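You operate a simulated robot arm through the tools that you are given. There is no shell and no other tool.

The job below is to be done with a simulated robot arm. You get a single attempt, and the scene is never put back.

Task
Peel the lifted pad off the large sink and degrease its strip.
Fine: the long pad goes on the white pad sheet; use the white cloth and cleaner, and put it back; the other sink keeps its pad.
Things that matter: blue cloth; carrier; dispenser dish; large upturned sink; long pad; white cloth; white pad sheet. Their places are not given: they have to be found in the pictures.

The check looks at the end state, three seconds after you hand in, the way a careful person would. Anything else that was tipped, shoved, dropped, spilled or broken makes it a failure. Flat cloth is picked up by pressing the open fingertips on it (5 to 10 N) and closing them slowly along it; thin cloth reads only 2 to 8 mm in the jaws.

Robot
A 7-joint arm with a two-finger parallel gripper, fixed in place. Base frame: the origin is on the floor under the middle of its stand, x ahead of it, y to its left, z up. Units: m, rad, N and s.
With the tool pointing down near the work surface it reaches from about 0.4 to 0.9 m from the base axis. Its first joint turns from -2.496 to 2.496 rad. Payload 3 kg.
Tool frame: the origin (TCP) lies between the finger pads and is the grasp point; the fingertips stand 0.03 m ahead of it; z points along the fingers, y is the line along which they close. The gripper opens to 0.094 m. The fingers are 0.028 m wide and 0.01 m thick; the gripper's body (0.05 by 0.096 m) begins 0.055 m behind the TCP.
Orientation is that of the tool frame in the base frame, as a unit quaternion [w, x, y, z]. With the fingers straight down and closing along the base's y, the tool's x points along the base's -x, its y along +y and its z along -z.

Tools
- The arm moves only by the tool step_arm. Its argument "increments" is a list of rows, each a list of 3 entries, a list of its own where there are three numbers: the shift along the base's x, y, z in m, then the turn, a rotation vector about the base's x, y, z in rad, then the finger opening in m, from 0 to 0.094. In form: [[[dx, dy, dz], [rx, ry, rz], fingers], ...]. A call has 1 to 20 rows; each row is the pose to reach, as a shift and turn from the pose commanded when the call began. Each row takes 0.2 s and may step no farther than 0.05 m and 0.15 rad from the row before; otherwise, or with a gripper value out of range, the whole call is refused. Where a pose cannot be reached the arm comes as near as it can. A force on the tool above 50 N (or 10 N above the force at the start of the call, whichever is more), or a blocked arm, ends the call early, and 0.2 s more pass. The fingers move at their own pace (about 0.072 m/s each) and stop on an object; they squeeze with about 34 N. The grip force told is the motor's: it shows also when the fingers shut on nothing. Time passes only in rows, and 0.2 s behind the last, so rows that repeat a pose let the fingers close. The reply holds the time, the measured pose of the TCP, the force on the tool along the base axes, the opening and the grip force, in the units named above and with some noise, with the torque about the TCP (base axes, N m) and any sound that the robot's microphone picked up.
- Cameras (640 x 400 px; columns grow to the right, rows downward): "scene" is fixed at [0.2199, 0.65, 1.7129]; the picture's right is [-0.60, -0.80, 0.00], its down [-0.64, 0.48, -0.60] and it looks along [0.48, -0.36, -0.80] (base axes); focal length 302 px, centre (320, 200). "wrist" rides on the gripper at [0.076, 0.014, -0.103] in the tool frame; the picture's right is [-0.18, 0.98, 0.00], its down [-0.75, -0.14, -0.64] and it looks along [-0.63, -0.12, 0.77] (tool axes); focal length 243 px, centre (320, 200).
- grab_frame(camera): a new picture of that camera. No time passes.
- probe_pixels(camera, pixels): for up to 12 pixels [column, row] of the newest picture of that camera ("zoom" is the newest enlarged one), the place [x, y, z] in the base frame of the surface seen there, good to about 0.002 m. No time passes.
- enlarge(camera, box): a new picture of the part [left, top, right, bottom] of that camera's present view, enlarged. No time passes.
- job_done(): hands the job in; it is judged then, once.

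Leave the gripper open and the arm clear of the work at the hand-in unless told otherwise.

The tools are called after ">>>" as name(argument=value, ...) on one line, values as JSON. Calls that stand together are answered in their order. step_arm: Moves the arm, as the interface text tells. Its arguments: {"type":"object","properties":{"increments":{"type":"array","items":{"type":"array"}}},"required":["increments"]} The other tools are called the same way: grab_frame (camera) takes a picture; probe_pixels (camera, pixels) gives the place of the surface under pixels of a picture; enlarge (camera, box) takes an enlarged picture of a part of a camera's view; job_done () hands the job in.

At the start:

```text
clock: 0.0
ee_pos: [0.4387, 0.102, 1.3618]
tool_rot: [0.0, 0.001, 1.0, -0.001]
ft_force: [-0.2, -0.1, -0.7]
moment: [-0.01, 0.01, 0.03]
grip_width: 0.0941
grip_force: 0.0
```

scene: 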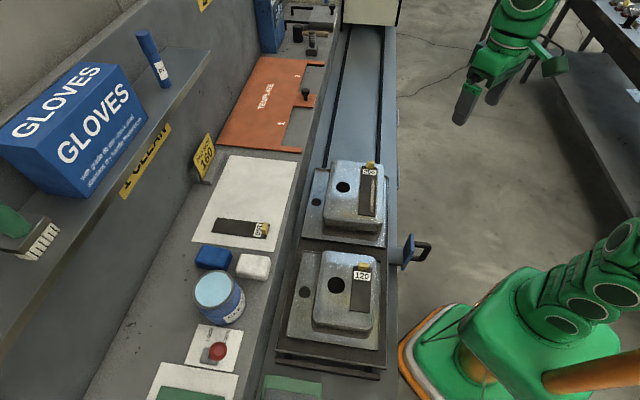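
wrist: 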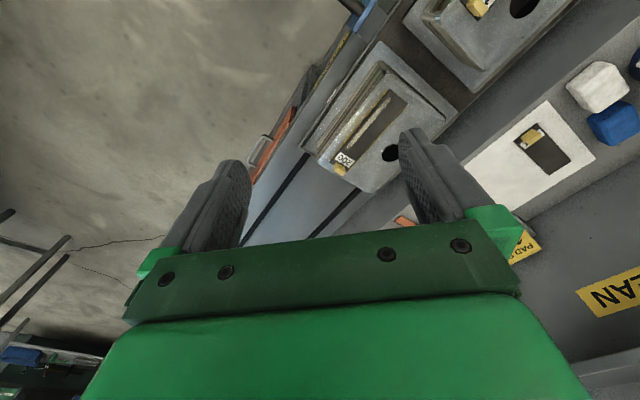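

I see two upturned sinks on a carrier (about px 355,200 and 345,295), a white sheet with a pad (240,228), a blue cloth (213,256), a white cloth (253,266) and a round jar or dispenser (220,295). I'll enlarge these areas first.

>>> enlarge(camera="scene", box=[270, 140, 430, 240])

>>> enlarge(camera="scene", box=[260, 230, 440, 400])

>>> enlarge(camera="scene", box=[140, 230, 300, 400])

>>> enlarge(camera="scene", box=[170, 140, 330, 260])

```text
4.00 times, centred on (350, 190) of scene
```

zoom: 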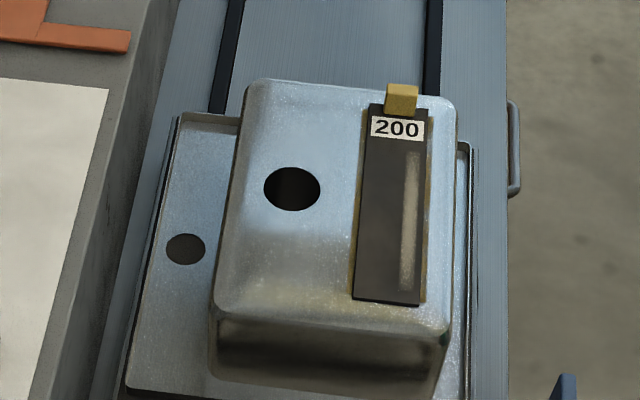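

```text
2.35 times, centred on (350, 315) of scene
```

zoom: 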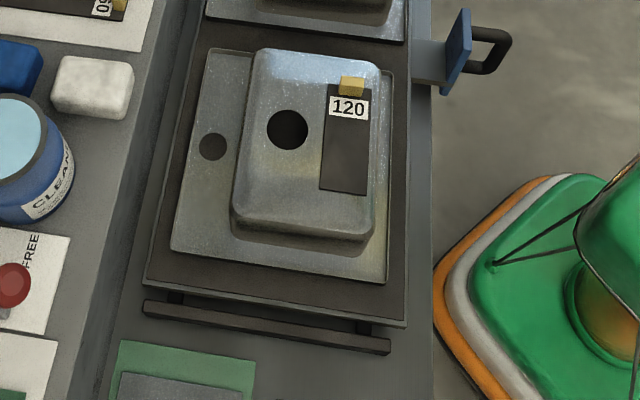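

```text
2.35 times, centred on (220, 315) of scene
```

zoom: 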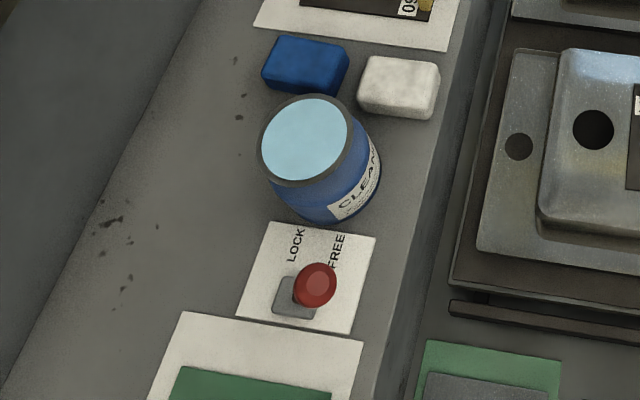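

```text
3.33 times, centred on (250, 200) of scene
```

zoom: 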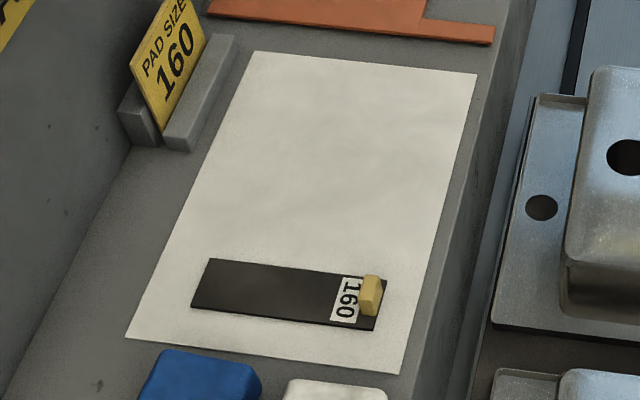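

I'll probe the key spots in the scene picture to get positions.

>>> grab_frame(camera="scene")

>>> probe_pixels(camera="scene", pixels=[[370, 165], [369, 172], [358, 213], [375, 214], [375, 172], [343, 187], [334, 162], [382, 165], [324, 220], [382, 224], [317, 202], [345, 240]])

>>> probe_pixels(camera="scene", pixels=[[360, 266], [359, 276], [351, 309], [368, 311], [335, 285], [345, 325], [240, 228], [262, 228], [220, 228], [225, 157], [296, 163], [262, 249]])

>>> probe_pixels(camera="scene", pixels=[[213, 255], [253, 262], [253, 274], [237, 264], [269, 266], [215, 290], [205, 285], [228, 300], [218, 351], [212, 354], [190, 380], [235, 310]])

>>> probe_pixels(camera="scene", pixels=[[408, 250], [424, 250], [280, 360], [380, 375], [290, 385], [340, 368], [305, 260], [385, 260], [195, 240], [283, 250], [225, 345], [300, 345]])

```text
taken
```

scene: 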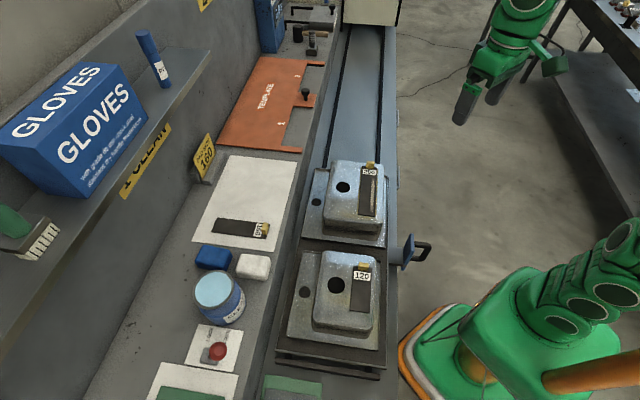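

```text
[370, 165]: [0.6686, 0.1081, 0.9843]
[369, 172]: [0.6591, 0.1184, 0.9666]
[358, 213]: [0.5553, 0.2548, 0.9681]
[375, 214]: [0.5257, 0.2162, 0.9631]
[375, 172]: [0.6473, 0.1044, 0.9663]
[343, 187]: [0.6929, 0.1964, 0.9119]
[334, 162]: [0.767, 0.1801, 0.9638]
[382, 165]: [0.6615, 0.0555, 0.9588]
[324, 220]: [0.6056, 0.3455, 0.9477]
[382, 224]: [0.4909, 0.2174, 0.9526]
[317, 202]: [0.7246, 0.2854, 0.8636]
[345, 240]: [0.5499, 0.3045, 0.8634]
```

```text
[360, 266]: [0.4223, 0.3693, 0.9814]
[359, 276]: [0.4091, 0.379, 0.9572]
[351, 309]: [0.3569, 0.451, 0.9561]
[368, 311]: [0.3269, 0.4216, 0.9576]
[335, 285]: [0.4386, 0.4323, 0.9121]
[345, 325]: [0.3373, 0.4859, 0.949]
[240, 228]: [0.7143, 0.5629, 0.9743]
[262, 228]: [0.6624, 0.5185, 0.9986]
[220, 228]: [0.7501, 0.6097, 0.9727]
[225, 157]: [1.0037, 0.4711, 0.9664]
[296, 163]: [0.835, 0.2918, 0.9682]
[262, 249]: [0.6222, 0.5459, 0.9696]
```

```text
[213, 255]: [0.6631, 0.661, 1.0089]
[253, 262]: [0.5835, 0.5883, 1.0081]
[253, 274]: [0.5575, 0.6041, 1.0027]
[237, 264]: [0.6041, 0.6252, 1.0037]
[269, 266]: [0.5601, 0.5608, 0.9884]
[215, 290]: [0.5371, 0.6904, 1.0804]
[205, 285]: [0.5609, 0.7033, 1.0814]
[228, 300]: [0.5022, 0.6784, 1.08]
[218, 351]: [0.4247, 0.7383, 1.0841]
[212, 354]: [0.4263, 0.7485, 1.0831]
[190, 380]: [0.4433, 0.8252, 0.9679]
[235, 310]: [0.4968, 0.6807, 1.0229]
```

```text
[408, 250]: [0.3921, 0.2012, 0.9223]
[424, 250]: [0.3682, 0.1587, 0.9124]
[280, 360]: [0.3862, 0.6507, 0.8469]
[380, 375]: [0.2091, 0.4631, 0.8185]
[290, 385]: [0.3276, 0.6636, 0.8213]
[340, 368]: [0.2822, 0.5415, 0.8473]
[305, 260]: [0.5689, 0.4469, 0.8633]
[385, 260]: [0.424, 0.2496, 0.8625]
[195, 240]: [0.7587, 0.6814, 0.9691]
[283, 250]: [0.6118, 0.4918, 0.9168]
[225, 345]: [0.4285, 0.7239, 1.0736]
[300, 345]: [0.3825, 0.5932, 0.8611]
```

I'll look closely at the lever plate, the pad tab and the carrier.

>>> enlarge(camera="scene", box=[175, 315, 255, 365])

>>> enlarge(camera="scene", box=[345, 155, 395, 225])

>>> enlarge(camera="scene", box=[260, 220, 440, 290])

>>> enlarge(camera="scene", box=[260, 330, 420, 400])

>>> enlarge(camera="scene", box=[0, 50, 220, 270])

>>> enlarge(camera="scene", box=[220, 0, 420, 160])

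```text
8.00 times, centred on (215, 340) of scene
```

zoom: 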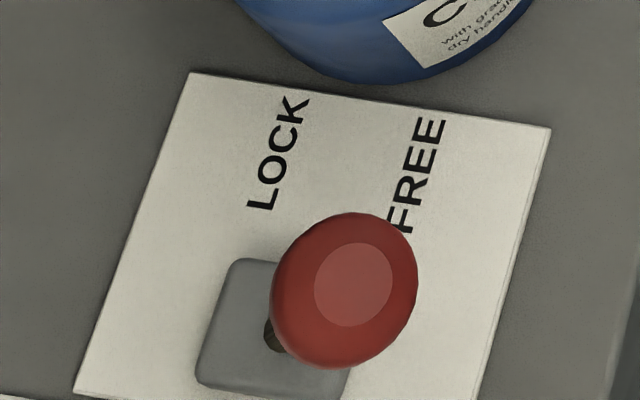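

```text
5.71 times, centred on (370, 190) of scene
```

zoom: 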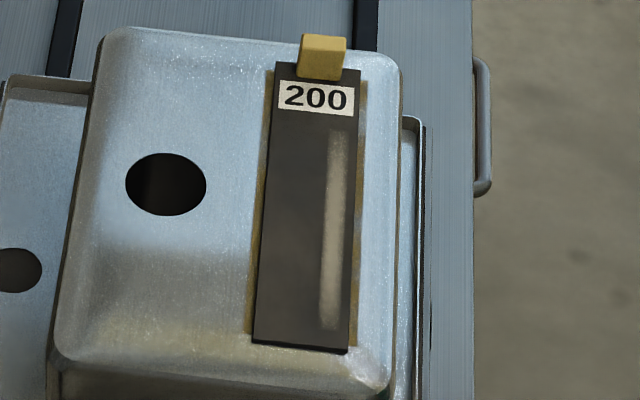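

```text
3.56 times, centred on (350, 255) of scene
```

zoom: 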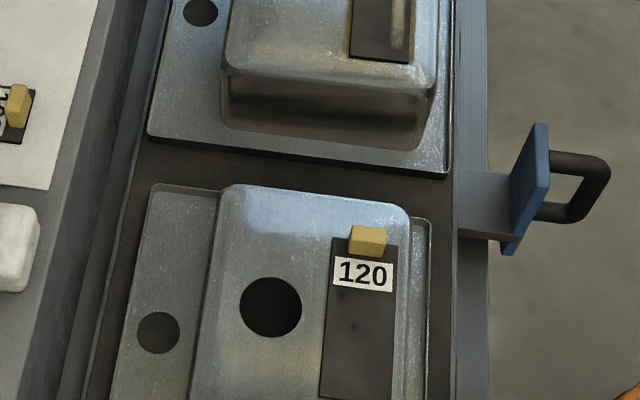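

```text
4.00 times, centred on (340, 365) of scene
```

zoom: 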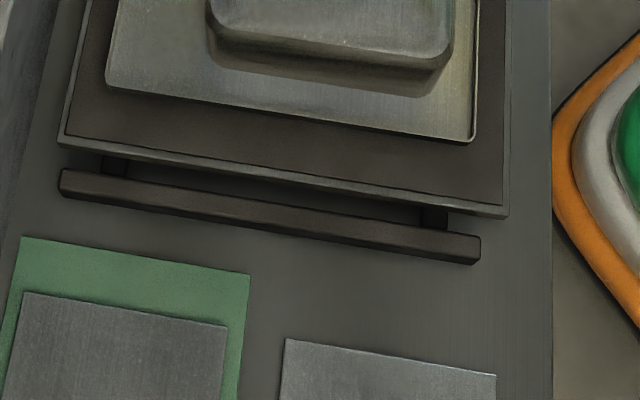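

```text
1.82 times, centred on (110, 160) of scene
```

zoom: 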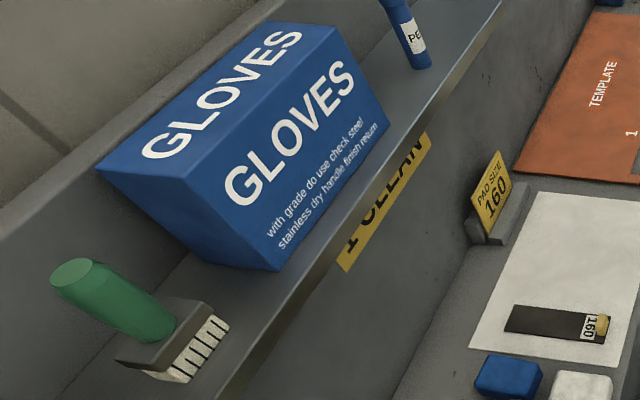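

```text
2.50 times, centred on (320, 80) of scene
```

zoom: 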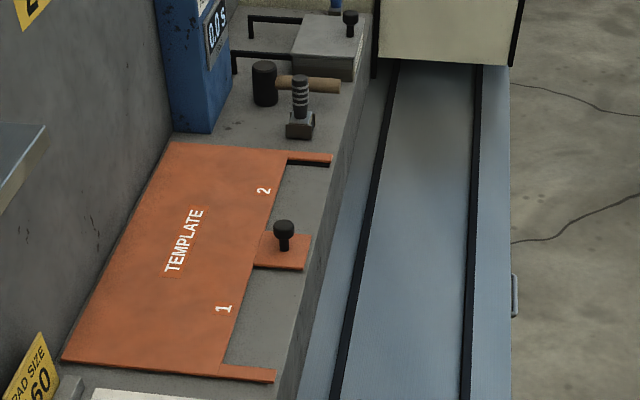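

The lever appears to lean towards FREE, and the carrier sits on rails. Next I'll enlarge parts of the wrist camera's view.

>>> enlarge(camera="wrist", box=[300, 40, 470, 200])

>>> enlarge(camera="wrist", box=[400, 0, 640, 200])

>>> probe_pixels(camera="scene", pixels=[[150, 120], [60, 180], [90, 150], [200, 50], [40, 240], [20, 222], [205, 155], [160, 70], [100, 340], [150, 250], [100, 200], [270, 20]])

```text
2.50 times, centred on (385, 120) of wrist
```

zoom: 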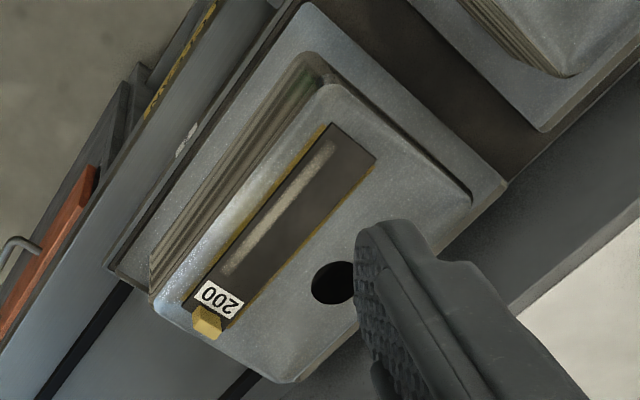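

```text
2.00 times, centred on (520, 100) of wrist
```

zoom: 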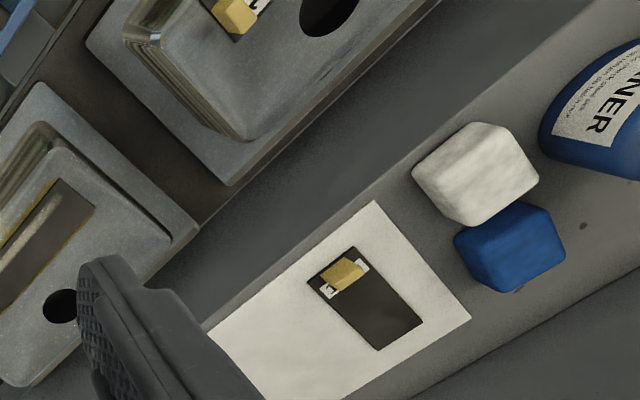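

```text
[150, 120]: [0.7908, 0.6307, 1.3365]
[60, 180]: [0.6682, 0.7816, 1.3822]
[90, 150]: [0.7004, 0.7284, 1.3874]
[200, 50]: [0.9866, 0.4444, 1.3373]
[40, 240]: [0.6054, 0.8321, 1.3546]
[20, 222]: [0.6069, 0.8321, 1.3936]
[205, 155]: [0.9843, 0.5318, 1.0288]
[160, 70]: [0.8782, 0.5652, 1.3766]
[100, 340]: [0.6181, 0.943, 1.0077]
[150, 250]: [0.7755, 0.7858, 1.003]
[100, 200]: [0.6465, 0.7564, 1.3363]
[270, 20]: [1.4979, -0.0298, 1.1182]
```

The bench runs diagonally, along about (0.74, -0.68). I'll lower the wrist camera towards the large sink for a close look at the tab.

>>> step_arm(increments=[[[-0.01, 0.02, -0.04], [0, 0, 0], 0.094], [[-0.02, 0.04, -0.08], [0, 0, 0], 0.094], [[-0.02, 0.05, -0.11], [0, 0, 0], 0.094], [[-0.02, 0.05, -0.11], [0, 0, 0], 0.094]])

>>> grab_frame(camera="wrist")

```text
clock: 1.0
ee_pos: [0.4163, 0.1525, 1.249]
tool_rot: [-0.002, 0.001, 1.0, 0.0]
ft_force: [0.3, 0.2, -0.2]
moment: [-0.01, 0.01, -0.01]
grip_width: 0.0942
grip_force: 0.0
```

```text
taken
```

wrist: 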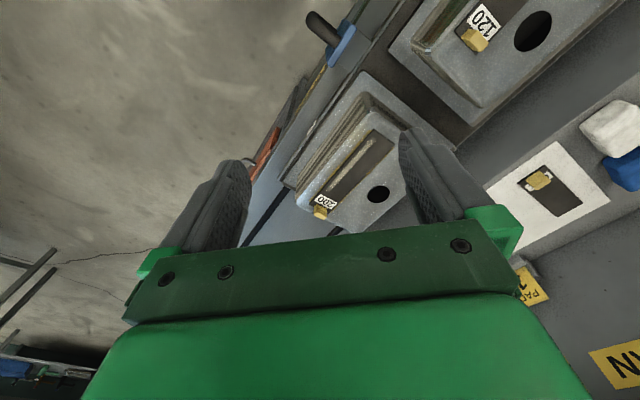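

The large sink is now between the fingers in the picture, with the tab near (320,212). I'll enlarge that spot.

>>> enlarge(camera="wrist", box=[290, 120, 410, 230])

>>> enlarge(camera="wrist", box=[300, 190, 350, 225])

>>> enlarge(camera="wrist", box=[290, 0, 410, 100])

```text
3.64 times, centred on (350, 175) of wrist
```

zoom: 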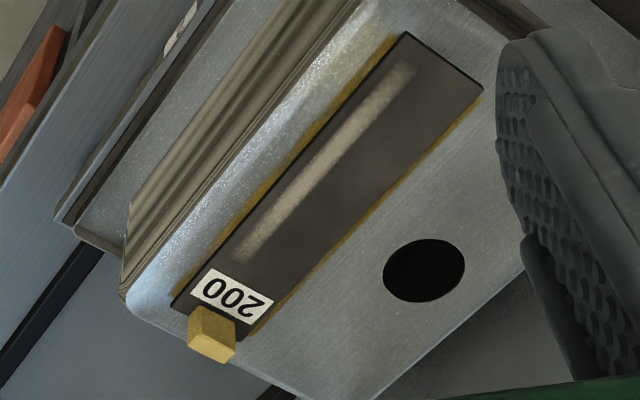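

```text
11.43 times, centred on (325, 208) of wrist
```

zoom: 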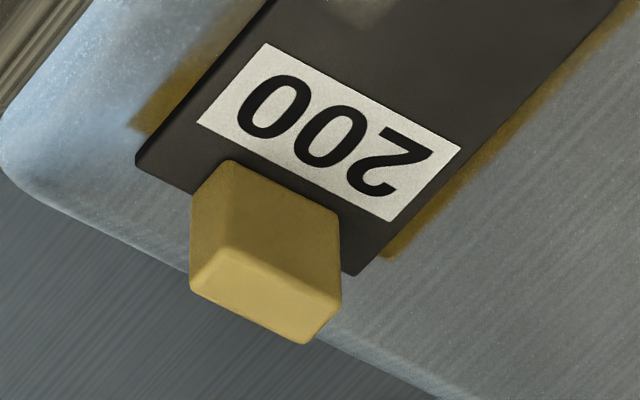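

```text
4.00 times, centred on (350, 50) of wrist
```

zoom: 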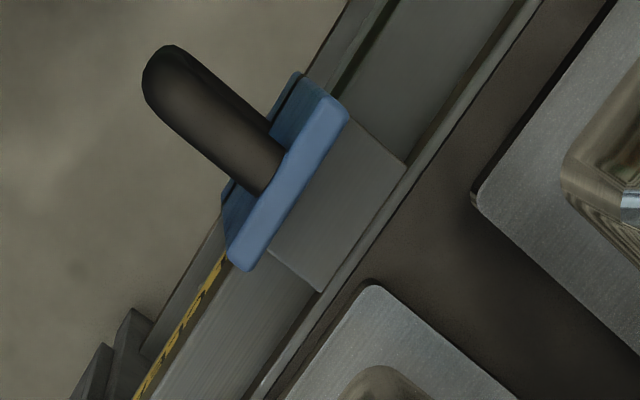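

I'll enlarge the tab again and probe its corners.

>>> enlarge(camera="wrist", box=[300, 190, 350, 225])

>>> probe_pixels(camera="zoom", pixels=[[232, 170], [330, 210], [330, 280], [205, 200], [225, 255], [200, 285], [325, 300], [295, 335], [145, 155], [355, 265], [270, 55], [260, 210]])

```text
11.43 times, centred on (325, 208) of wrist
```

zoom: 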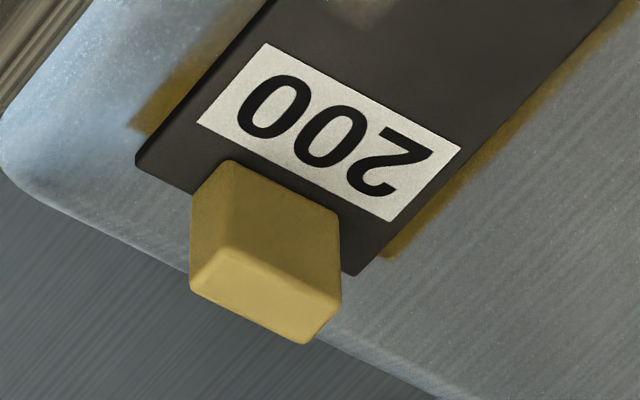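

```text
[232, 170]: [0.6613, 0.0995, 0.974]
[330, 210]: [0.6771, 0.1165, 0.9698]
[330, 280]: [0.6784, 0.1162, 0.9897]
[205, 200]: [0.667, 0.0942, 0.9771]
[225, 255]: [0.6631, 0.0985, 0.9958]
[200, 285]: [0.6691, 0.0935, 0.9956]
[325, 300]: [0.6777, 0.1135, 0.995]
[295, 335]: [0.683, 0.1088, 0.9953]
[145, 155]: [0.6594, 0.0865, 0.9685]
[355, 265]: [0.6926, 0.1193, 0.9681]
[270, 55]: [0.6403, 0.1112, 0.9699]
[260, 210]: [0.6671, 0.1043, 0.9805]
```

The tab is about 22 mm wide across the pad, 10 mm thick along it and 25 mm tall. Its top is at z≈0.995 and it sits at about (0.672, 0.104). Next I'll turn the wrist towards the bench to inspect the LOCK/FREE lever, dispenser and cloths.

>>> step_arm(increments=[[[-0.018, 0.04, 0.02], [0, 0, 0.08], 0.094], [[-0.036, 0.08, 0.04], [0, 0, 0.16], 0.094], [[-0.054, 0.12, 0.06], [0, 0, 0.24], 0.094], [[-0.072, 0.16, 0.08], [0, 0, 0.32], 0.094], [[-0.09, 0.2, 0.1], [0, 0, 0.4], 0.094], [[-0.108, 0.24, 0.12], [0, 0, 0.48], 0.094], [[-0.126, 0.28, 0.12], [0, 0, 0.56], 0.094], [[-0.144, 0.32, 0.12], [0, 0, 0.64], 0.094], [[-0.162, 0.36, 0.12], [0, 0, 0.72], 0.094], [[-0.18, 0.395, 0.12], [0, 0, 0.8], 0.094], [[-0.18, 0.395, 0.12], [0, 0, 0.8], 0.094]])

>>> grab_frame(camera="wrist")

>>> grab_frame(camera="scene")

```text
clock: 3.4
ee_pos: [0.2183, 0.5202, 1.325]
tool_rot: [0.0, -0.39, 0.921, -0.001]
ft_force: [0.1, -0.8, 0.1]
moment: [0.02, 0.03, 0.0]
grip_width: 0.0937
grip_force: 0.0
out of reach, approached as far as the arm can: row 6, 7, 8, 9, 10, 11
```

```text
taken
```

wrist: 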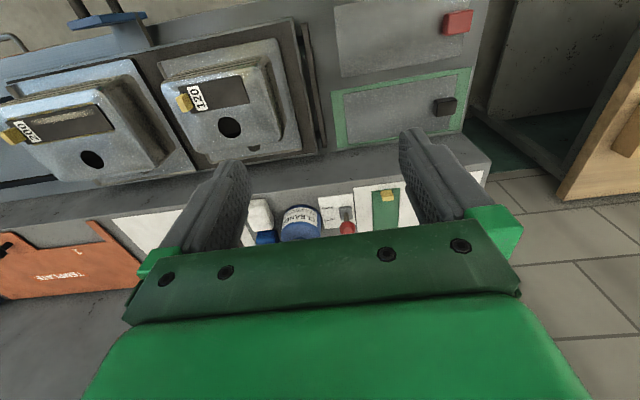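

```text
taken
```

scene: 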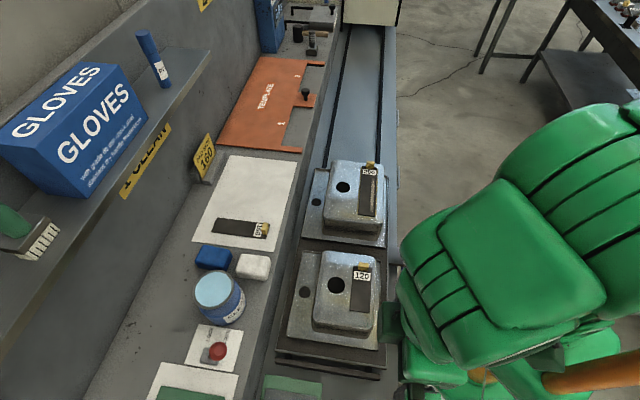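

The wrist camera now faces the bench, with the lever near (347,222), the dispenser at (300,222) and the white cloth at (262,215). I'll enlarge this area.

>>> enlarge(camera="wrist", box=[240, 180, 410, 250])

>>> enlarge(camera="wrist", box=[310, 190, 370, 240])

>>> enlarge(camera="wrist", box=[160, 0, 480, 200])

>>> enlarge(camera="wrist", box=[0, 0, 200, 120])

```text
3.76 times, centred on (325, 215) of wrist
```

zoom: 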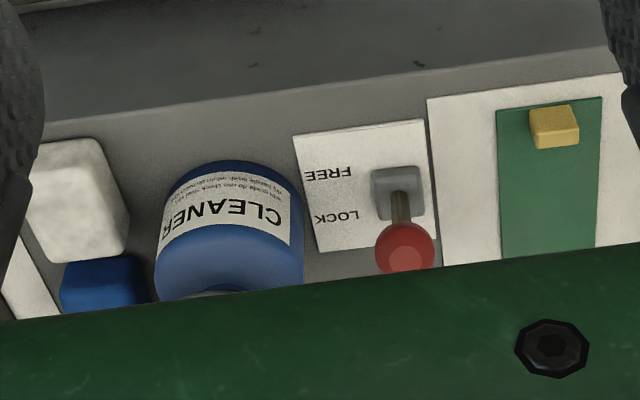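

```text
8.00 times, centred on (340, 215) of wrist
```

zoom: 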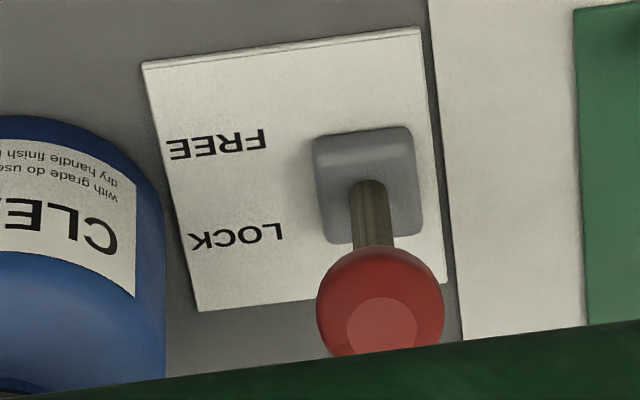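

```text
2.00 times, centred on (320, 100) of wrist
```

zoom: 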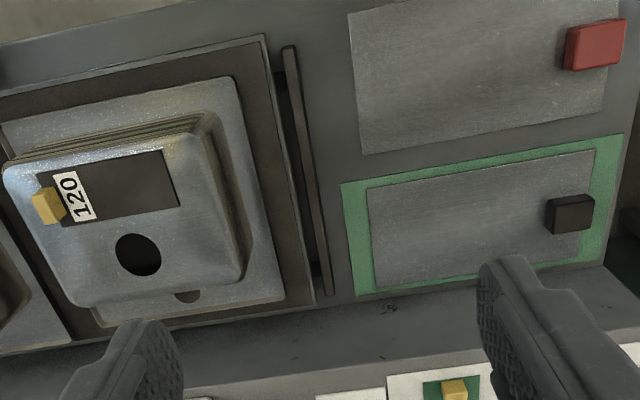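

```text
3.20 times, centred on (100, 60) of wrist
```

zoom: 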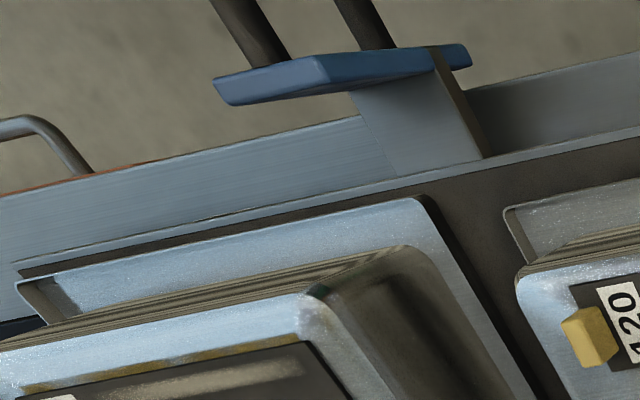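

I'll probe the lever's base, stem and knob to tell its tilt, and the labels for the directions of LOCK and FREE.

>>> enlarge(camera="wrist", box=[310, 190, 370, 240])

>>> probe_pixels(camera="zoom", pixels=[[330, 145], [405, 140], [340, 225], [410, 215], [368, 195], [372, 235], [380, 270], [380, 330], [220, 145], [235, 235], [150, 70], [205, 305]])

```text
8.00 times, centred on (340, 215) of wrist
```

zoom: 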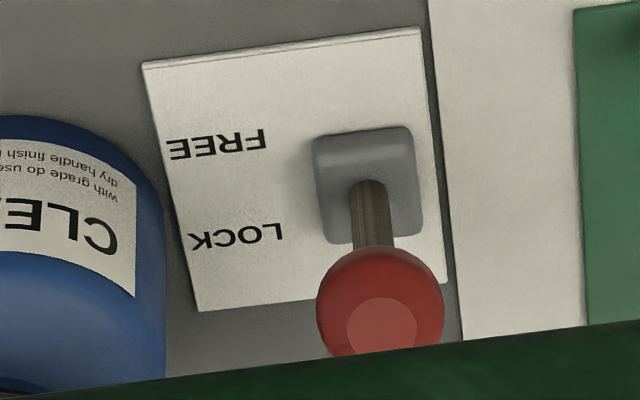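

```text
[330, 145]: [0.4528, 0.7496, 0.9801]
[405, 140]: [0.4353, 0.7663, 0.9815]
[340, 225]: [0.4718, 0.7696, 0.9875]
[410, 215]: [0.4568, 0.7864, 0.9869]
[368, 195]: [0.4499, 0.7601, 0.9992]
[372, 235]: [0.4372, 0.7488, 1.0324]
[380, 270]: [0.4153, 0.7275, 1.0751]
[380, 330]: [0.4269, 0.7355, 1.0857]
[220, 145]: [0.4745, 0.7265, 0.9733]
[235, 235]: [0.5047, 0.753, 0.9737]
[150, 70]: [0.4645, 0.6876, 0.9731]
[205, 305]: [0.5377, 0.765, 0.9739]
```

The knob leans to the FREE side, from its base at about (0.455,0.768) to about (0.424,0.736,1.08), so the carrier can slide. Now I'll measure the cloths, dispenser, sheet and carrier edges before planning any contact.

>>> enlarge(camera="scene", box=[190, 235, 280, 325])

>>> probe_pixels(camera="zoom", pixels=[[335, 95], [530, 110], [515, 150], [310, 130], [420, 120], [500, 190], [340, 170], [150, 70], [80, 270], [250, 270], [170, 330], [165, 210]])

```text
4.44 times, centred on (235, 280) of scene
```

zoom: 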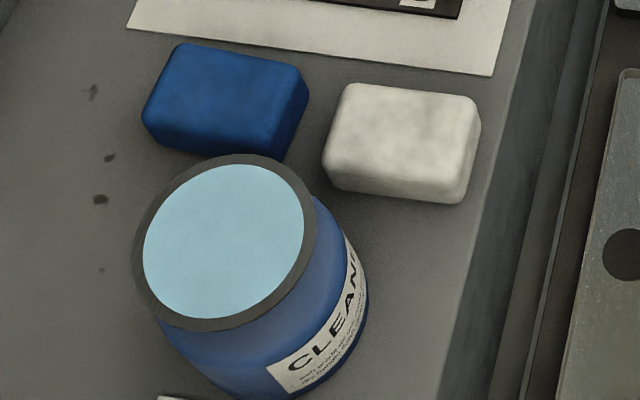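

```text
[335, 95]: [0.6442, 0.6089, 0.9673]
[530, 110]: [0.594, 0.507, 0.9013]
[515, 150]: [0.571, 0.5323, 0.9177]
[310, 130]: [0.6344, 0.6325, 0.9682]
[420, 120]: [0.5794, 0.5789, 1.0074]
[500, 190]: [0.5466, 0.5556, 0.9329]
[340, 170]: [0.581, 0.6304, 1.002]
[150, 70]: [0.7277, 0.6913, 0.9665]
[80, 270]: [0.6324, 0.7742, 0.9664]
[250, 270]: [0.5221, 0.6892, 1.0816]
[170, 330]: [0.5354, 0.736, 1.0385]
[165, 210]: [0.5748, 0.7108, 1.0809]
```

>>> probe_pixels(camera="zoom", pixels=[[350, 92], [470, 103], [458, 160], [335, 148], [330, 185], [462, 200], [474, 150], [405, 130], [170, 60], [300, 85], [280, 130], [145, 100]])

>>> probe_pixels(camera="zoom", pixels=[[225, 170], [145, 250], [215, 320], [302, 225], [222, 245], [200, 165], [140, 230], [310, 190], [490, 70], [130, 25], [300, 390], [365, 290]])

```text
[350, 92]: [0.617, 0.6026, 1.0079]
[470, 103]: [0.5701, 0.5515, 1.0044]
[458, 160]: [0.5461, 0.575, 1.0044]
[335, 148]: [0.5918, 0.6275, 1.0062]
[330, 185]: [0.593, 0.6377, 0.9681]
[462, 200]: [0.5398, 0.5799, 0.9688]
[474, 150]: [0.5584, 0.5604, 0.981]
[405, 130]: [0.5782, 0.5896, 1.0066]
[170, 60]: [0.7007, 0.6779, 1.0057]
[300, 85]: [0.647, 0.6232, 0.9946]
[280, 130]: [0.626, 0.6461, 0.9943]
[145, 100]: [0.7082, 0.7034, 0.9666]
```

```text
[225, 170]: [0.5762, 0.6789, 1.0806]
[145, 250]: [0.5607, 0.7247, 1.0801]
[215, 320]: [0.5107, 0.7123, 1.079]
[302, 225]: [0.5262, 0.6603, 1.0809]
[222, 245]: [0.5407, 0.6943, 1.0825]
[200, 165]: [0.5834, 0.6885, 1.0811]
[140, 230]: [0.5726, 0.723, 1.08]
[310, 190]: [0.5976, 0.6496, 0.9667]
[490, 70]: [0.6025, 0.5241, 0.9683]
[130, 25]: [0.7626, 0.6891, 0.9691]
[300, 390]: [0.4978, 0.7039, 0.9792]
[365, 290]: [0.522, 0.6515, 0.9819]
```

White cloth: centre about (0.581,0.589), roughly 0.085 (towards the wall) × 0.05 (along the bench), z 0.968–1.008. Dish: centre about (0.542,0.693), z 1.081. Next I'll measure the sheet and the pad already on it.

>>> enlarge(camera="scene", box=[180, 145, 310, 255])

```text
3.64 times, centred on (245, 200) of scene
```

zoom: 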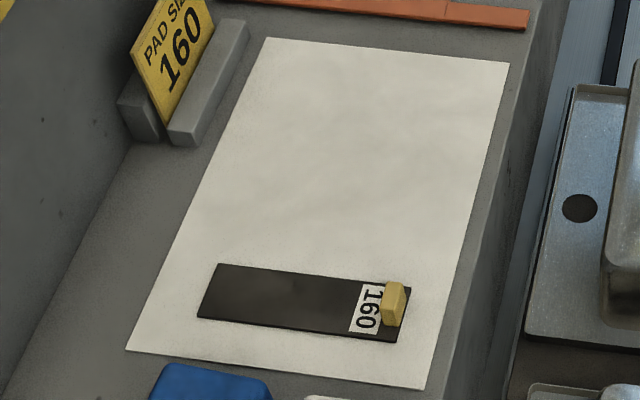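

>>> probe_pixels(camera="zoom", pixels=[[268, 42], [506, 66], [422, 384], [130, 347], [219, 266], [408, 290], [395, 339], [199, 315], [394, 290], [388, 318], [320, 150], [190, 130]])

>>> probe_pixels(camera="zoom", pixels=[[540, 60], [478, 300], [450, 396], [515, 30], [560, 110], [530, 330], [500, 396], [220, 60], [170, 135], [60, 300], [245, 25], [600, 20]])

```text
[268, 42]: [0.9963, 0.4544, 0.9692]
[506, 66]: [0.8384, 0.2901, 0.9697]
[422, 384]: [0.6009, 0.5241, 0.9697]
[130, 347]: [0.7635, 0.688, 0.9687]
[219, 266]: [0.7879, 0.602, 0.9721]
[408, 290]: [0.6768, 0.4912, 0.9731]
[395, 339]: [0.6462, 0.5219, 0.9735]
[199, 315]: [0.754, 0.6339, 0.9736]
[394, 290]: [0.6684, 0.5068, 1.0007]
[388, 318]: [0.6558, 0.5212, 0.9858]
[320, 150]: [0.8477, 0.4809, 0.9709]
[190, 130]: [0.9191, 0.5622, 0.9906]
```

```text
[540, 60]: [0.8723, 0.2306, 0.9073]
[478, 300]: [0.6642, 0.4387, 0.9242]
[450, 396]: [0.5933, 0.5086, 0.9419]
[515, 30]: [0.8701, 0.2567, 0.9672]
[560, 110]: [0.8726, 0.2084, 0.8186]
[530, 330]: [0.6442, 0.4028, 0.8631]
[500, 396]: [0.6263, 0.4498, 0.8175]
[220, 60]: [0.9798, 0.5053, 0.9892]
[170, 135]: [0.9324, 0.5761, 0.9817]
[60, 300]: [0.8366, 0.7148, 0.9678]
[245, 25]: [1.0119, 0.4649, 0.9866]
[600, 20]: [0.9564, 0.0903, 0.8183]
```

The sheet lies along 45° directions. Using s along the rails (0.707,-0.707) and n towards the wall (0.707,0.707), it covers s 0.054–0.386 and n 0.797–1.026. The 160 pad covers s 0.086–0.132, so there's room beside it for the long pad.

The carrier is FREE and both peeling and wiping act along its rails. My plan is to set the lever to LOCK first and put it back afterwards. I'll lower the arm a little first to confirm the reference pose.

>>> step_arm(increments=[[[0, 0, -0.05], [0, 0, -0.015], 0.05], [[0, 0, -0.1], [0, 0, -0.015], 0.0], [[0, 0, -0.14], [0, 0, -0.015], 0.0], [[0, 0, -0.14], [0, 0, -0.015], 0.0]])

```text
clock: 4.4
ee_pos: [0.2205, 0.519, 1.1828]
tool_rot: [0.0, -0.382, 0.924, 0.0]
ft_force: [0.7, 0.1, -0.5]
moment: [-0.02, 0.01, 0.01]
grip_width: 0.0
grip_force: 33.1
```

The shift is measured from the pose actually reached. I'm moving above the robot side of the knob with the fingers shut and a slight outward tilt, then coming down beside it.

>>> step_arm(increments=[[[0.03, 0.033, 0], [0.05, -0.05, 0], 0.0], [[0.06, 0.066, 0], [0.1, -0.1, 0], 0.0], [[0.09, 0.099, 0], [0.15, -0.15, 0], 0.0], [[0.12, 0.132, 0], [0.2, -0.2, 0], 0.0], [[0.12, 0.132, -0.03], [0.212, -0.212, 0], 0.0], [[0.12, 0.132, -0.06], [0.212, -0.212, 0], 0.0], [[0.12, 0.132, -0.06], [0.212, -0.212, 0], 0.0]])

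>>> grab_frame(camera="wrist")

>>> grab_frame(camera="scene")

```text
clock: 6.0
ee_pos: [0.339, 0.6525, 1.1251]
tool_rot: [0.139, -0.378, 0.914, 0.056]
ft_force: [0.5, -0.5, 0.5]
moment: [0.0, 0.02, -0.03]
grip_width: 0.0
grip_force: 33.1
```

```text
taken
```

wrist: 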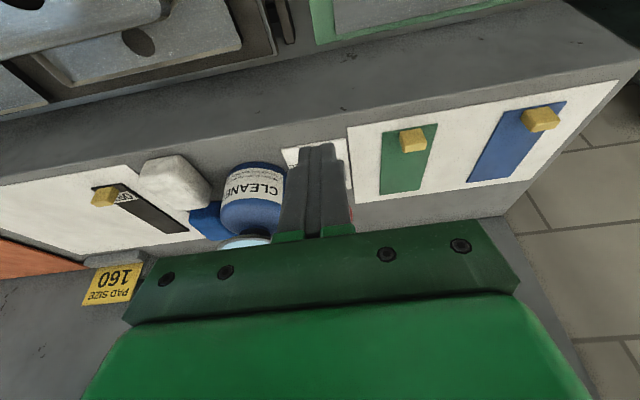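

```text
taken
```

scene: 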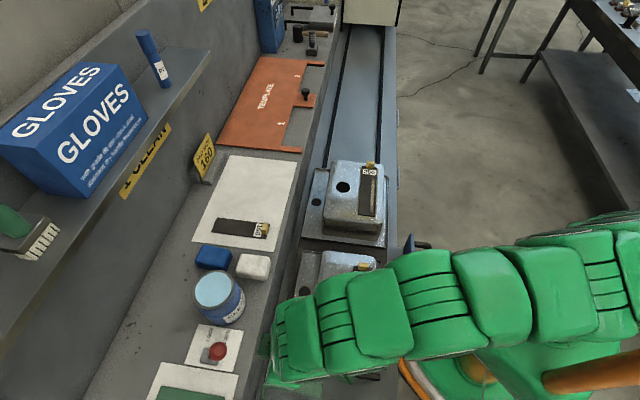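

The closed fingers are lined up with the knob, at s=-0.222 and n=0.70. I'm lowering to z≈1.09, moving in, then pushing gently towards LOCK while watching the force.

>>> step_arm(increments=[[[0.01, 0.01, -0.02], [0, 0, 0], 0.0], [[0.025, 0.025, -0.037], [0, 0, 0], 0.0], [[0.045, 0.045, -0.037], [0, 0, 0], 0.0], [[0.052, 0.052, -0.037], [0, 0, 0], 0.0], [[0.06, 0.06, -0.037], [0, 0, 0], 0.0], [[0.068, 0.068, -0.037], [0, 0, 0], 0.0], [[0.076, 0.076, -0.037], [0, 0, 0], 0.0], [[0.076, 0.076, -0.037], [0, 0, 0], 0.0]])

>>> grab_frame(camera="scene")

```text
clock: 7.8
ee_pos: [0.4142, 0.7277, 1.0887]
tool_rot: [0.138, -0.379, 0.913, 0.057]
ft_force: [-0.6, -0.2, 0.8]
moment: [0.03, 0.0, 0.03]
grip_width: 0.0
grip_force: 33.0
```

```text
taken
```

scene: 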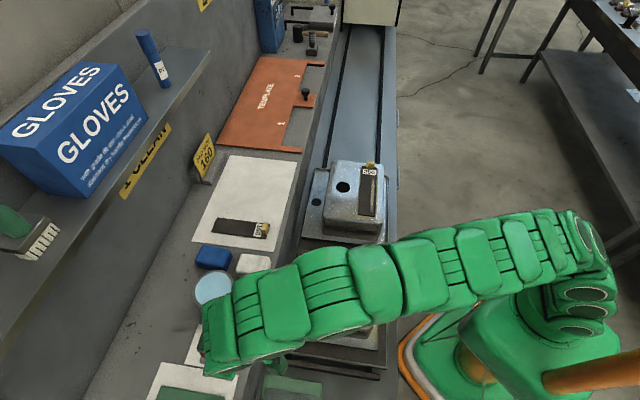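

No force yet at n=0.807. I'll check the wrist picture to see where the knob is.

>>> enlarge(camera="wrist", box=[200, 100, 440, 260])

>>> enlarge(camera="scene", box=[160, 300, 280, 400])

```text
2.50 times, centred on (320, 180) of wrist
```

zoom: 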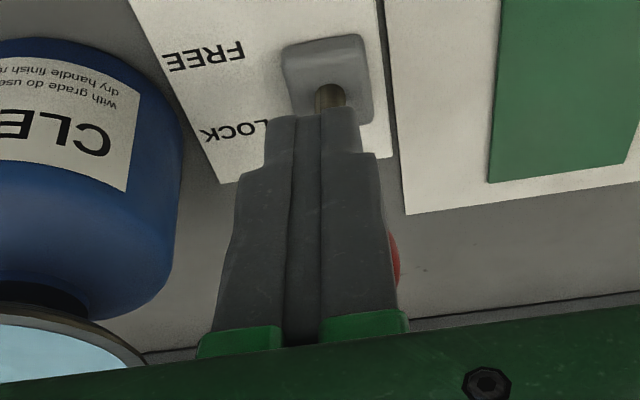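

```text
4.00 times, centred on (220, 350) of scene
```

zoom: 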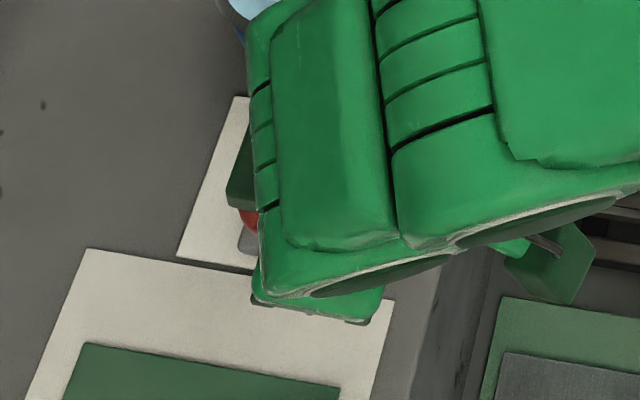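

The fingers are in front of the knob, which shows red behind them. I'll keep pushing towards LOCK in small steps.

>>> step_arm(increments=[[[0.008, 0.008, 0], [0, 0, 0], 0.0], [[0.016, 0.016, 0], [0, 0, 0], 0.0], [[0.024, 0.024, 0], [0, 0, 0], 0.0], [[0.032, 0.032, 0], [0, 0, 0], 0.0], [[0.04, 0.04, 0], [0, 0, 0], 0.0], [[0.04, 0.04, 0], [0, 0, 0], 0.0]])

>>> enlarge(camera="wrist", box=[200, 100, 440, 260])

>>> enlarge(camera="scene", box=[160, 300, 280, 400])

```text
clock: 9.2
ee_pos: [0.4556, 0.7668, 1.0886]
tool_rot: [0.139, -0.378, 0.913, 0.057]
ft_force: [-0.5, -0.6, 0.0]
moment: [0.01, 0.0, -0.01]
grip_width: 0.0
grip_force: 33.3
```

```text
2.50 times, centred on (320, 180) of wrist
```

zoom: 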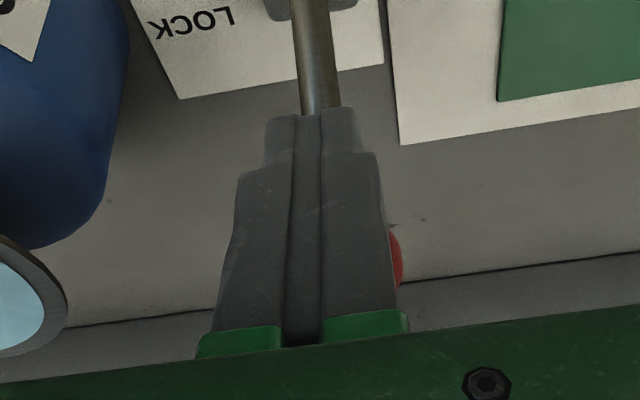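

```text
4.00 times, centred on (220, 350) of scene
```

zoom: 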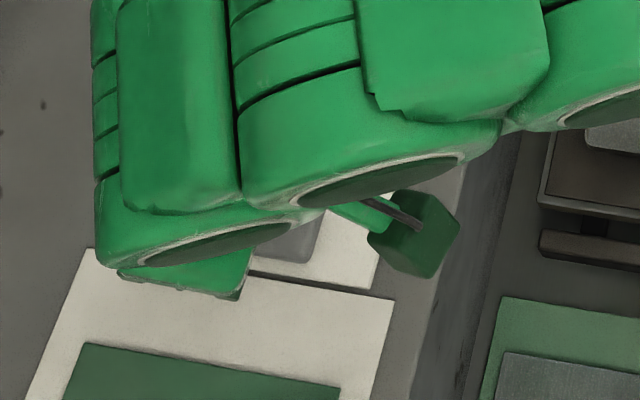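

The lever follows with almost no force and is now past upright. I'll push a little further to reach the end stop.

>>> step_arm(increments=[[[0.005, 0.005, 0], [0, 0, 0], 0.0], [[0.01, 0.01, 0], [0, 0, 0], 0.0], [[0.014, 0.014, 0], [0, 0, 0], 0.0], [[0.014, 0.014, 0], [0, 0, 0], 0.0]])

>>> enlarge(camera="wrist", box=[200, 60, 440, 260])

```text
clock: 9.8
ee_pos: [0.4627, 0.7766, 1.0852]
tool_rot: [0.133, -0.379, 0.914, 0.054]
ft_force: [-14.4, -18.6, 0.7]
moment: [-0.49, 0.2, -0.15]
grip_width: 0.0002
grip_force: 32.9
stopped in row 3: the force on the tool passed its limit at 64 N (the readings are from after the stop); the commanded pose is now the measured one
```

```text
2.00 times, centred on (320, 160) of wrist
```

zoom: 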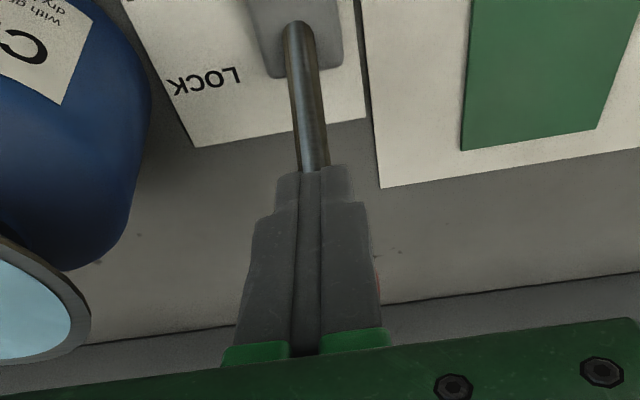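

That was the end stop, at n≈0.876. I'm backing off straight and rising, then looking at the lever.

>>> step_arm(increments=[[[-0.01, -0.01, 0], [0, 0, 0], 0.0], [[-0.03, -0.03, 0.005], [0, 0, 0], 0.0], [[-0.06, -0.06, 0.02], [0, 0, 0], 0.0], [[-0.09, -0.09, 0.05], [0, 0, 0], 0.0], [[-0.12, -0.12, 0.08], [0, 0, 0], 0.0], [[-0.15, -0.15, 0.1], [0, 0, 0], 0.0], [[-0.15, -0.15, 0.1], [0, 0, 0], 0.0]])

>>> grab_frame(camera="scene")

>>> grab_frame(camera="wrist")

```text
refused: row 4 steps farther than a row can; nothing moved
```

```text
taken
```

scene: 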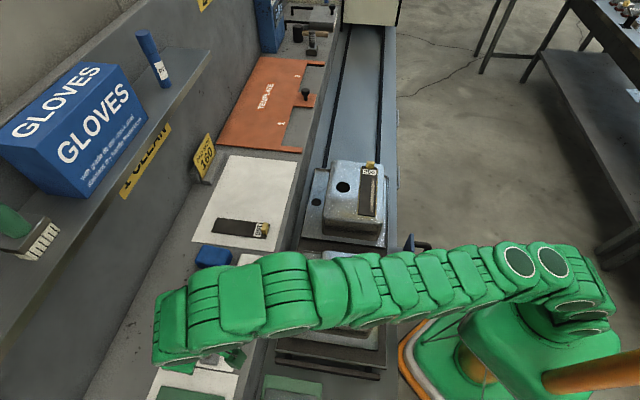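

```text
taken
```

wrist: 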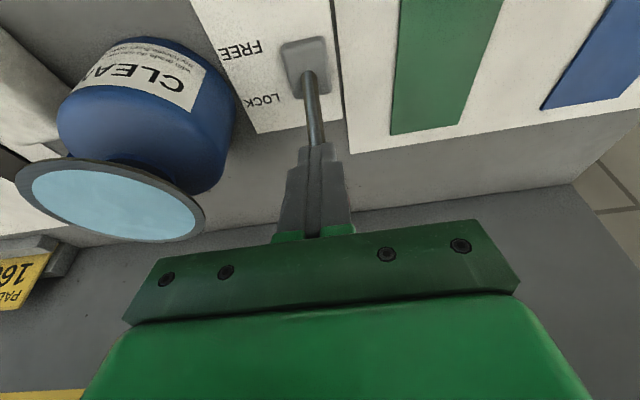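

One row was too long and the call was refused, so nothing moved. I'm sending shorter steps.

>>> step_arm(increments=[[[-0.01, -0.01, 0], [0, 0, 0], 0.0], [[-0.03, -0.03, 0.005], [0, 0, 0], 0.0], [[-0.05, -0.05, 0.015], [0, 0, 0], 0.0], [[-0.075, -0.075, 0.035], [0, 0, 0], 0.0], [[-0.1, -0.1, 0.055], [0, 0, 0], 0.0], [[-0.125, -0.125, 0.075], [0, 0, 0], 0.0], [[-0.15, -0.15, 0.095], [0, 0, 0], 0.0], [[-0.15, -0.15, 0.095], [0, 0, 0], 0.0]])

>>> grab_frame(camera="scene")

>>> grab_frame(camera="wrist")

```text
clock: 11.6
ee_pos: [0.3155, 0.6285, 1.1816]
tool_rot: [0.134, -0.378, 0.914, 0.054]
ft_force: [0.1, -0.3, -0.5]
moment: [0.02, -0.03, -0.03]
grip_width: 0.0
grip_force: 33.2
```

```text
taken
```

scene: 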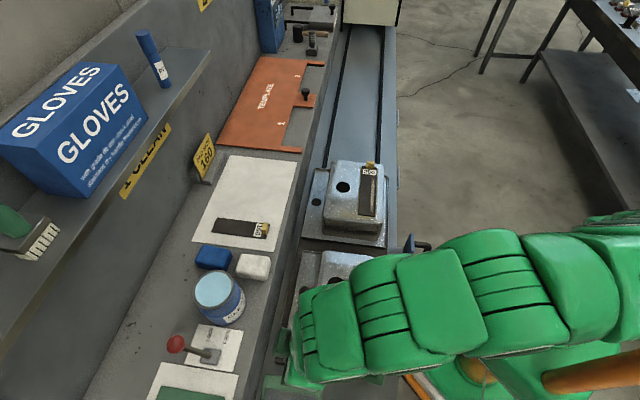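

```text
taken
```

wrist: 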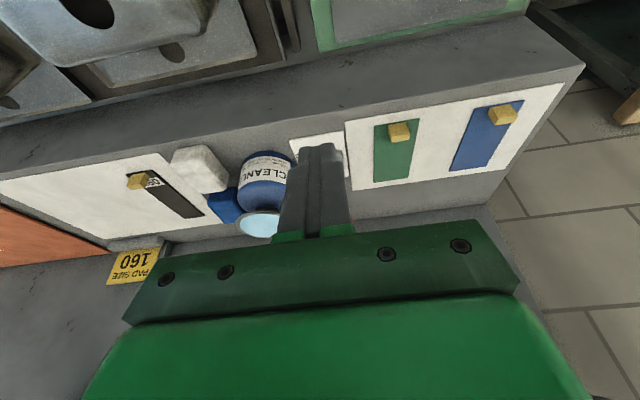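

The lever is over on the LOCK side, with the knob at (176,344). I'll probe where it ended and check the carrier hasn't shifted.

>>> enlarge(camera="scene", box=[150, 310, 260, 380])

>>> probe_pixels(camera="scene", pixels=[[176, 344], [172, 340], [180, 347], [190, 349], [200, 352], [210, 354], [370, 165], [369, 172], [360, 266]])

```text
5.71 times, centred on (205, 345) of scene
```

zoom: 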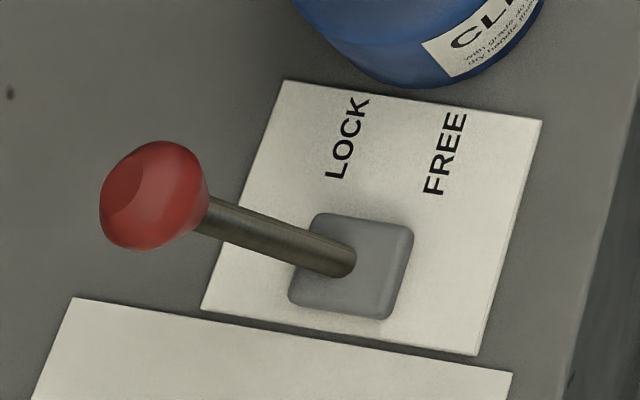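

```text
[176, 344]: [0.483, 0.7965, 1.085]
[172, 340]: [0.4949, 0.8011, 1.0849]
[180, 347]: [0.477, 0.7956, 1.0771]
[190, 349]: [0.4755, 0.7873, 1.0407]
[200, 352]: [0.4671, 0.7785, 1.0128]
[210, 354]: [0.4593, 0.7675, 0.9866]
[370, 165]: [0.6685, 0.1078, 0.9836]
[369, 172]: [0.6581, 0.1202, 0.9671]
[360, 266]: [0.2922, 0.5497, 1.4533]
```

The lever sits at LOCK with the knob at about (0.483,0.797), and the sink hasn't moved. Now I'm travelling over to the long pad's tab at (0.673,0.104), levelling the tool and opening the fingers.

>>> step_arm(increments=[[[0.02, -0.03, 0.0], [-0.05, 0.05, 0], 0.05], [[0.045, -0.066, 0.0], [-0.1, 0.1, 0], 0.05], [[0.07, -0.103, 0.0], [-0.15, 0.15, 0], 0.05], [[0.095, -0.14, 0.0], [-0.2, 0.2, 0], 0.05], [[0.12, -0.176, 0.0], [-0.205, 0.205, 0], 0.05], [[0.145, -0.213, 0.0], [-0.205, 0.205, 0], 0.05], [[0.17, -0.25, 0.0], [-0.205, 0.205, 0], 0.05], [[0.195, -0.286, 0.0], [-0.205, 0.205, 0], 0.05], [[0.22, -0.323, 0.0], [-0.205, 0.205, 0], 0.05], [[0.245, -0.36, 0.0], [-0.205, 0.205, 0], 0.05], [[0.27, -0.396, -0.01], [-0.205, 0.205, 0], 0.05], [[0.295, -0.433, -0.02], [-0.205, 0.205, 0], 0.05], [[0.32, -0.47, -0.03], [-0.205, 0.205, 0], 0.05], [[0.34, -0.5, -0.05], [-0.205, 0.205, 0], 0.05], [[0.3576, -0.5246, -0.07], [-0.205, 0.205, 0], 0.05], [[0.3576, -0.5246, -0.08], [-0.205, 0.205, 0], 0.05], [[0.3576, -0.5246, -0.08], [-0.205, 0.205, 0], 0.05]])

>>> grab_frame(camera="wrist")

>>> grab_frame(camera="scene")

```text
clock: 15.2
ee_pos: [0.6709, 0.101, 1.1007]
tool_rot: [0.002, -0.383, 0.924, -0.001]
ft_force: [-0.9, -0.7, -1.1]
moment: [0.02, 0.02, 0.0]
grip_width: 0.0501
grip_force: 0.1
```

```text
taken
```

wrist: 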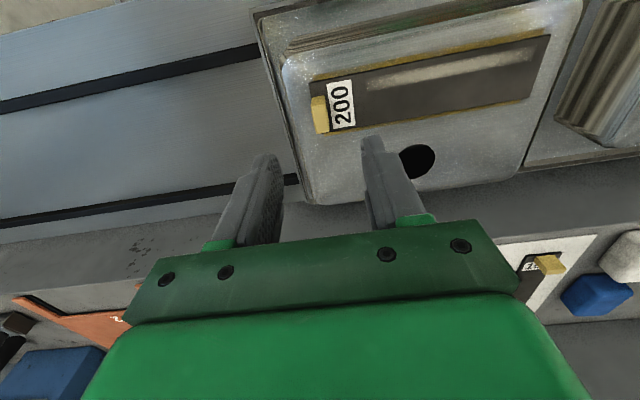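

```text
taken
```

scene: 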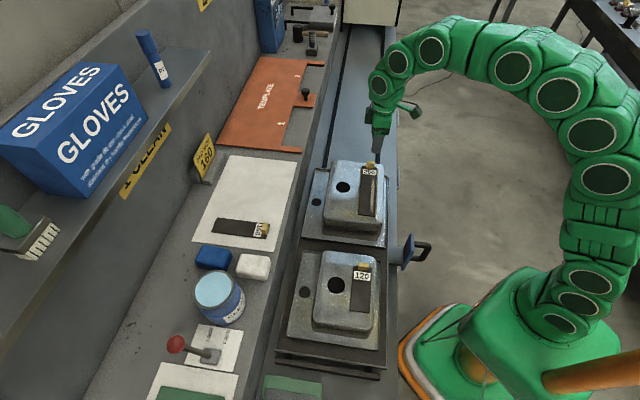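

The tool is above the tab, which shows at (320,113) in the wrist picture. I'll enlarge and probe it from here for exact alignment.

>>> enlarge(camera="wrist", box=[290, 80, 370, 140])

```text
6.67 times, centred on (330, 110) of wrist
```

zoom: 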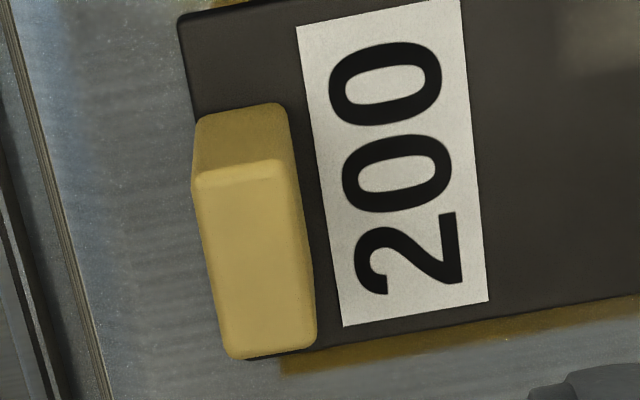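

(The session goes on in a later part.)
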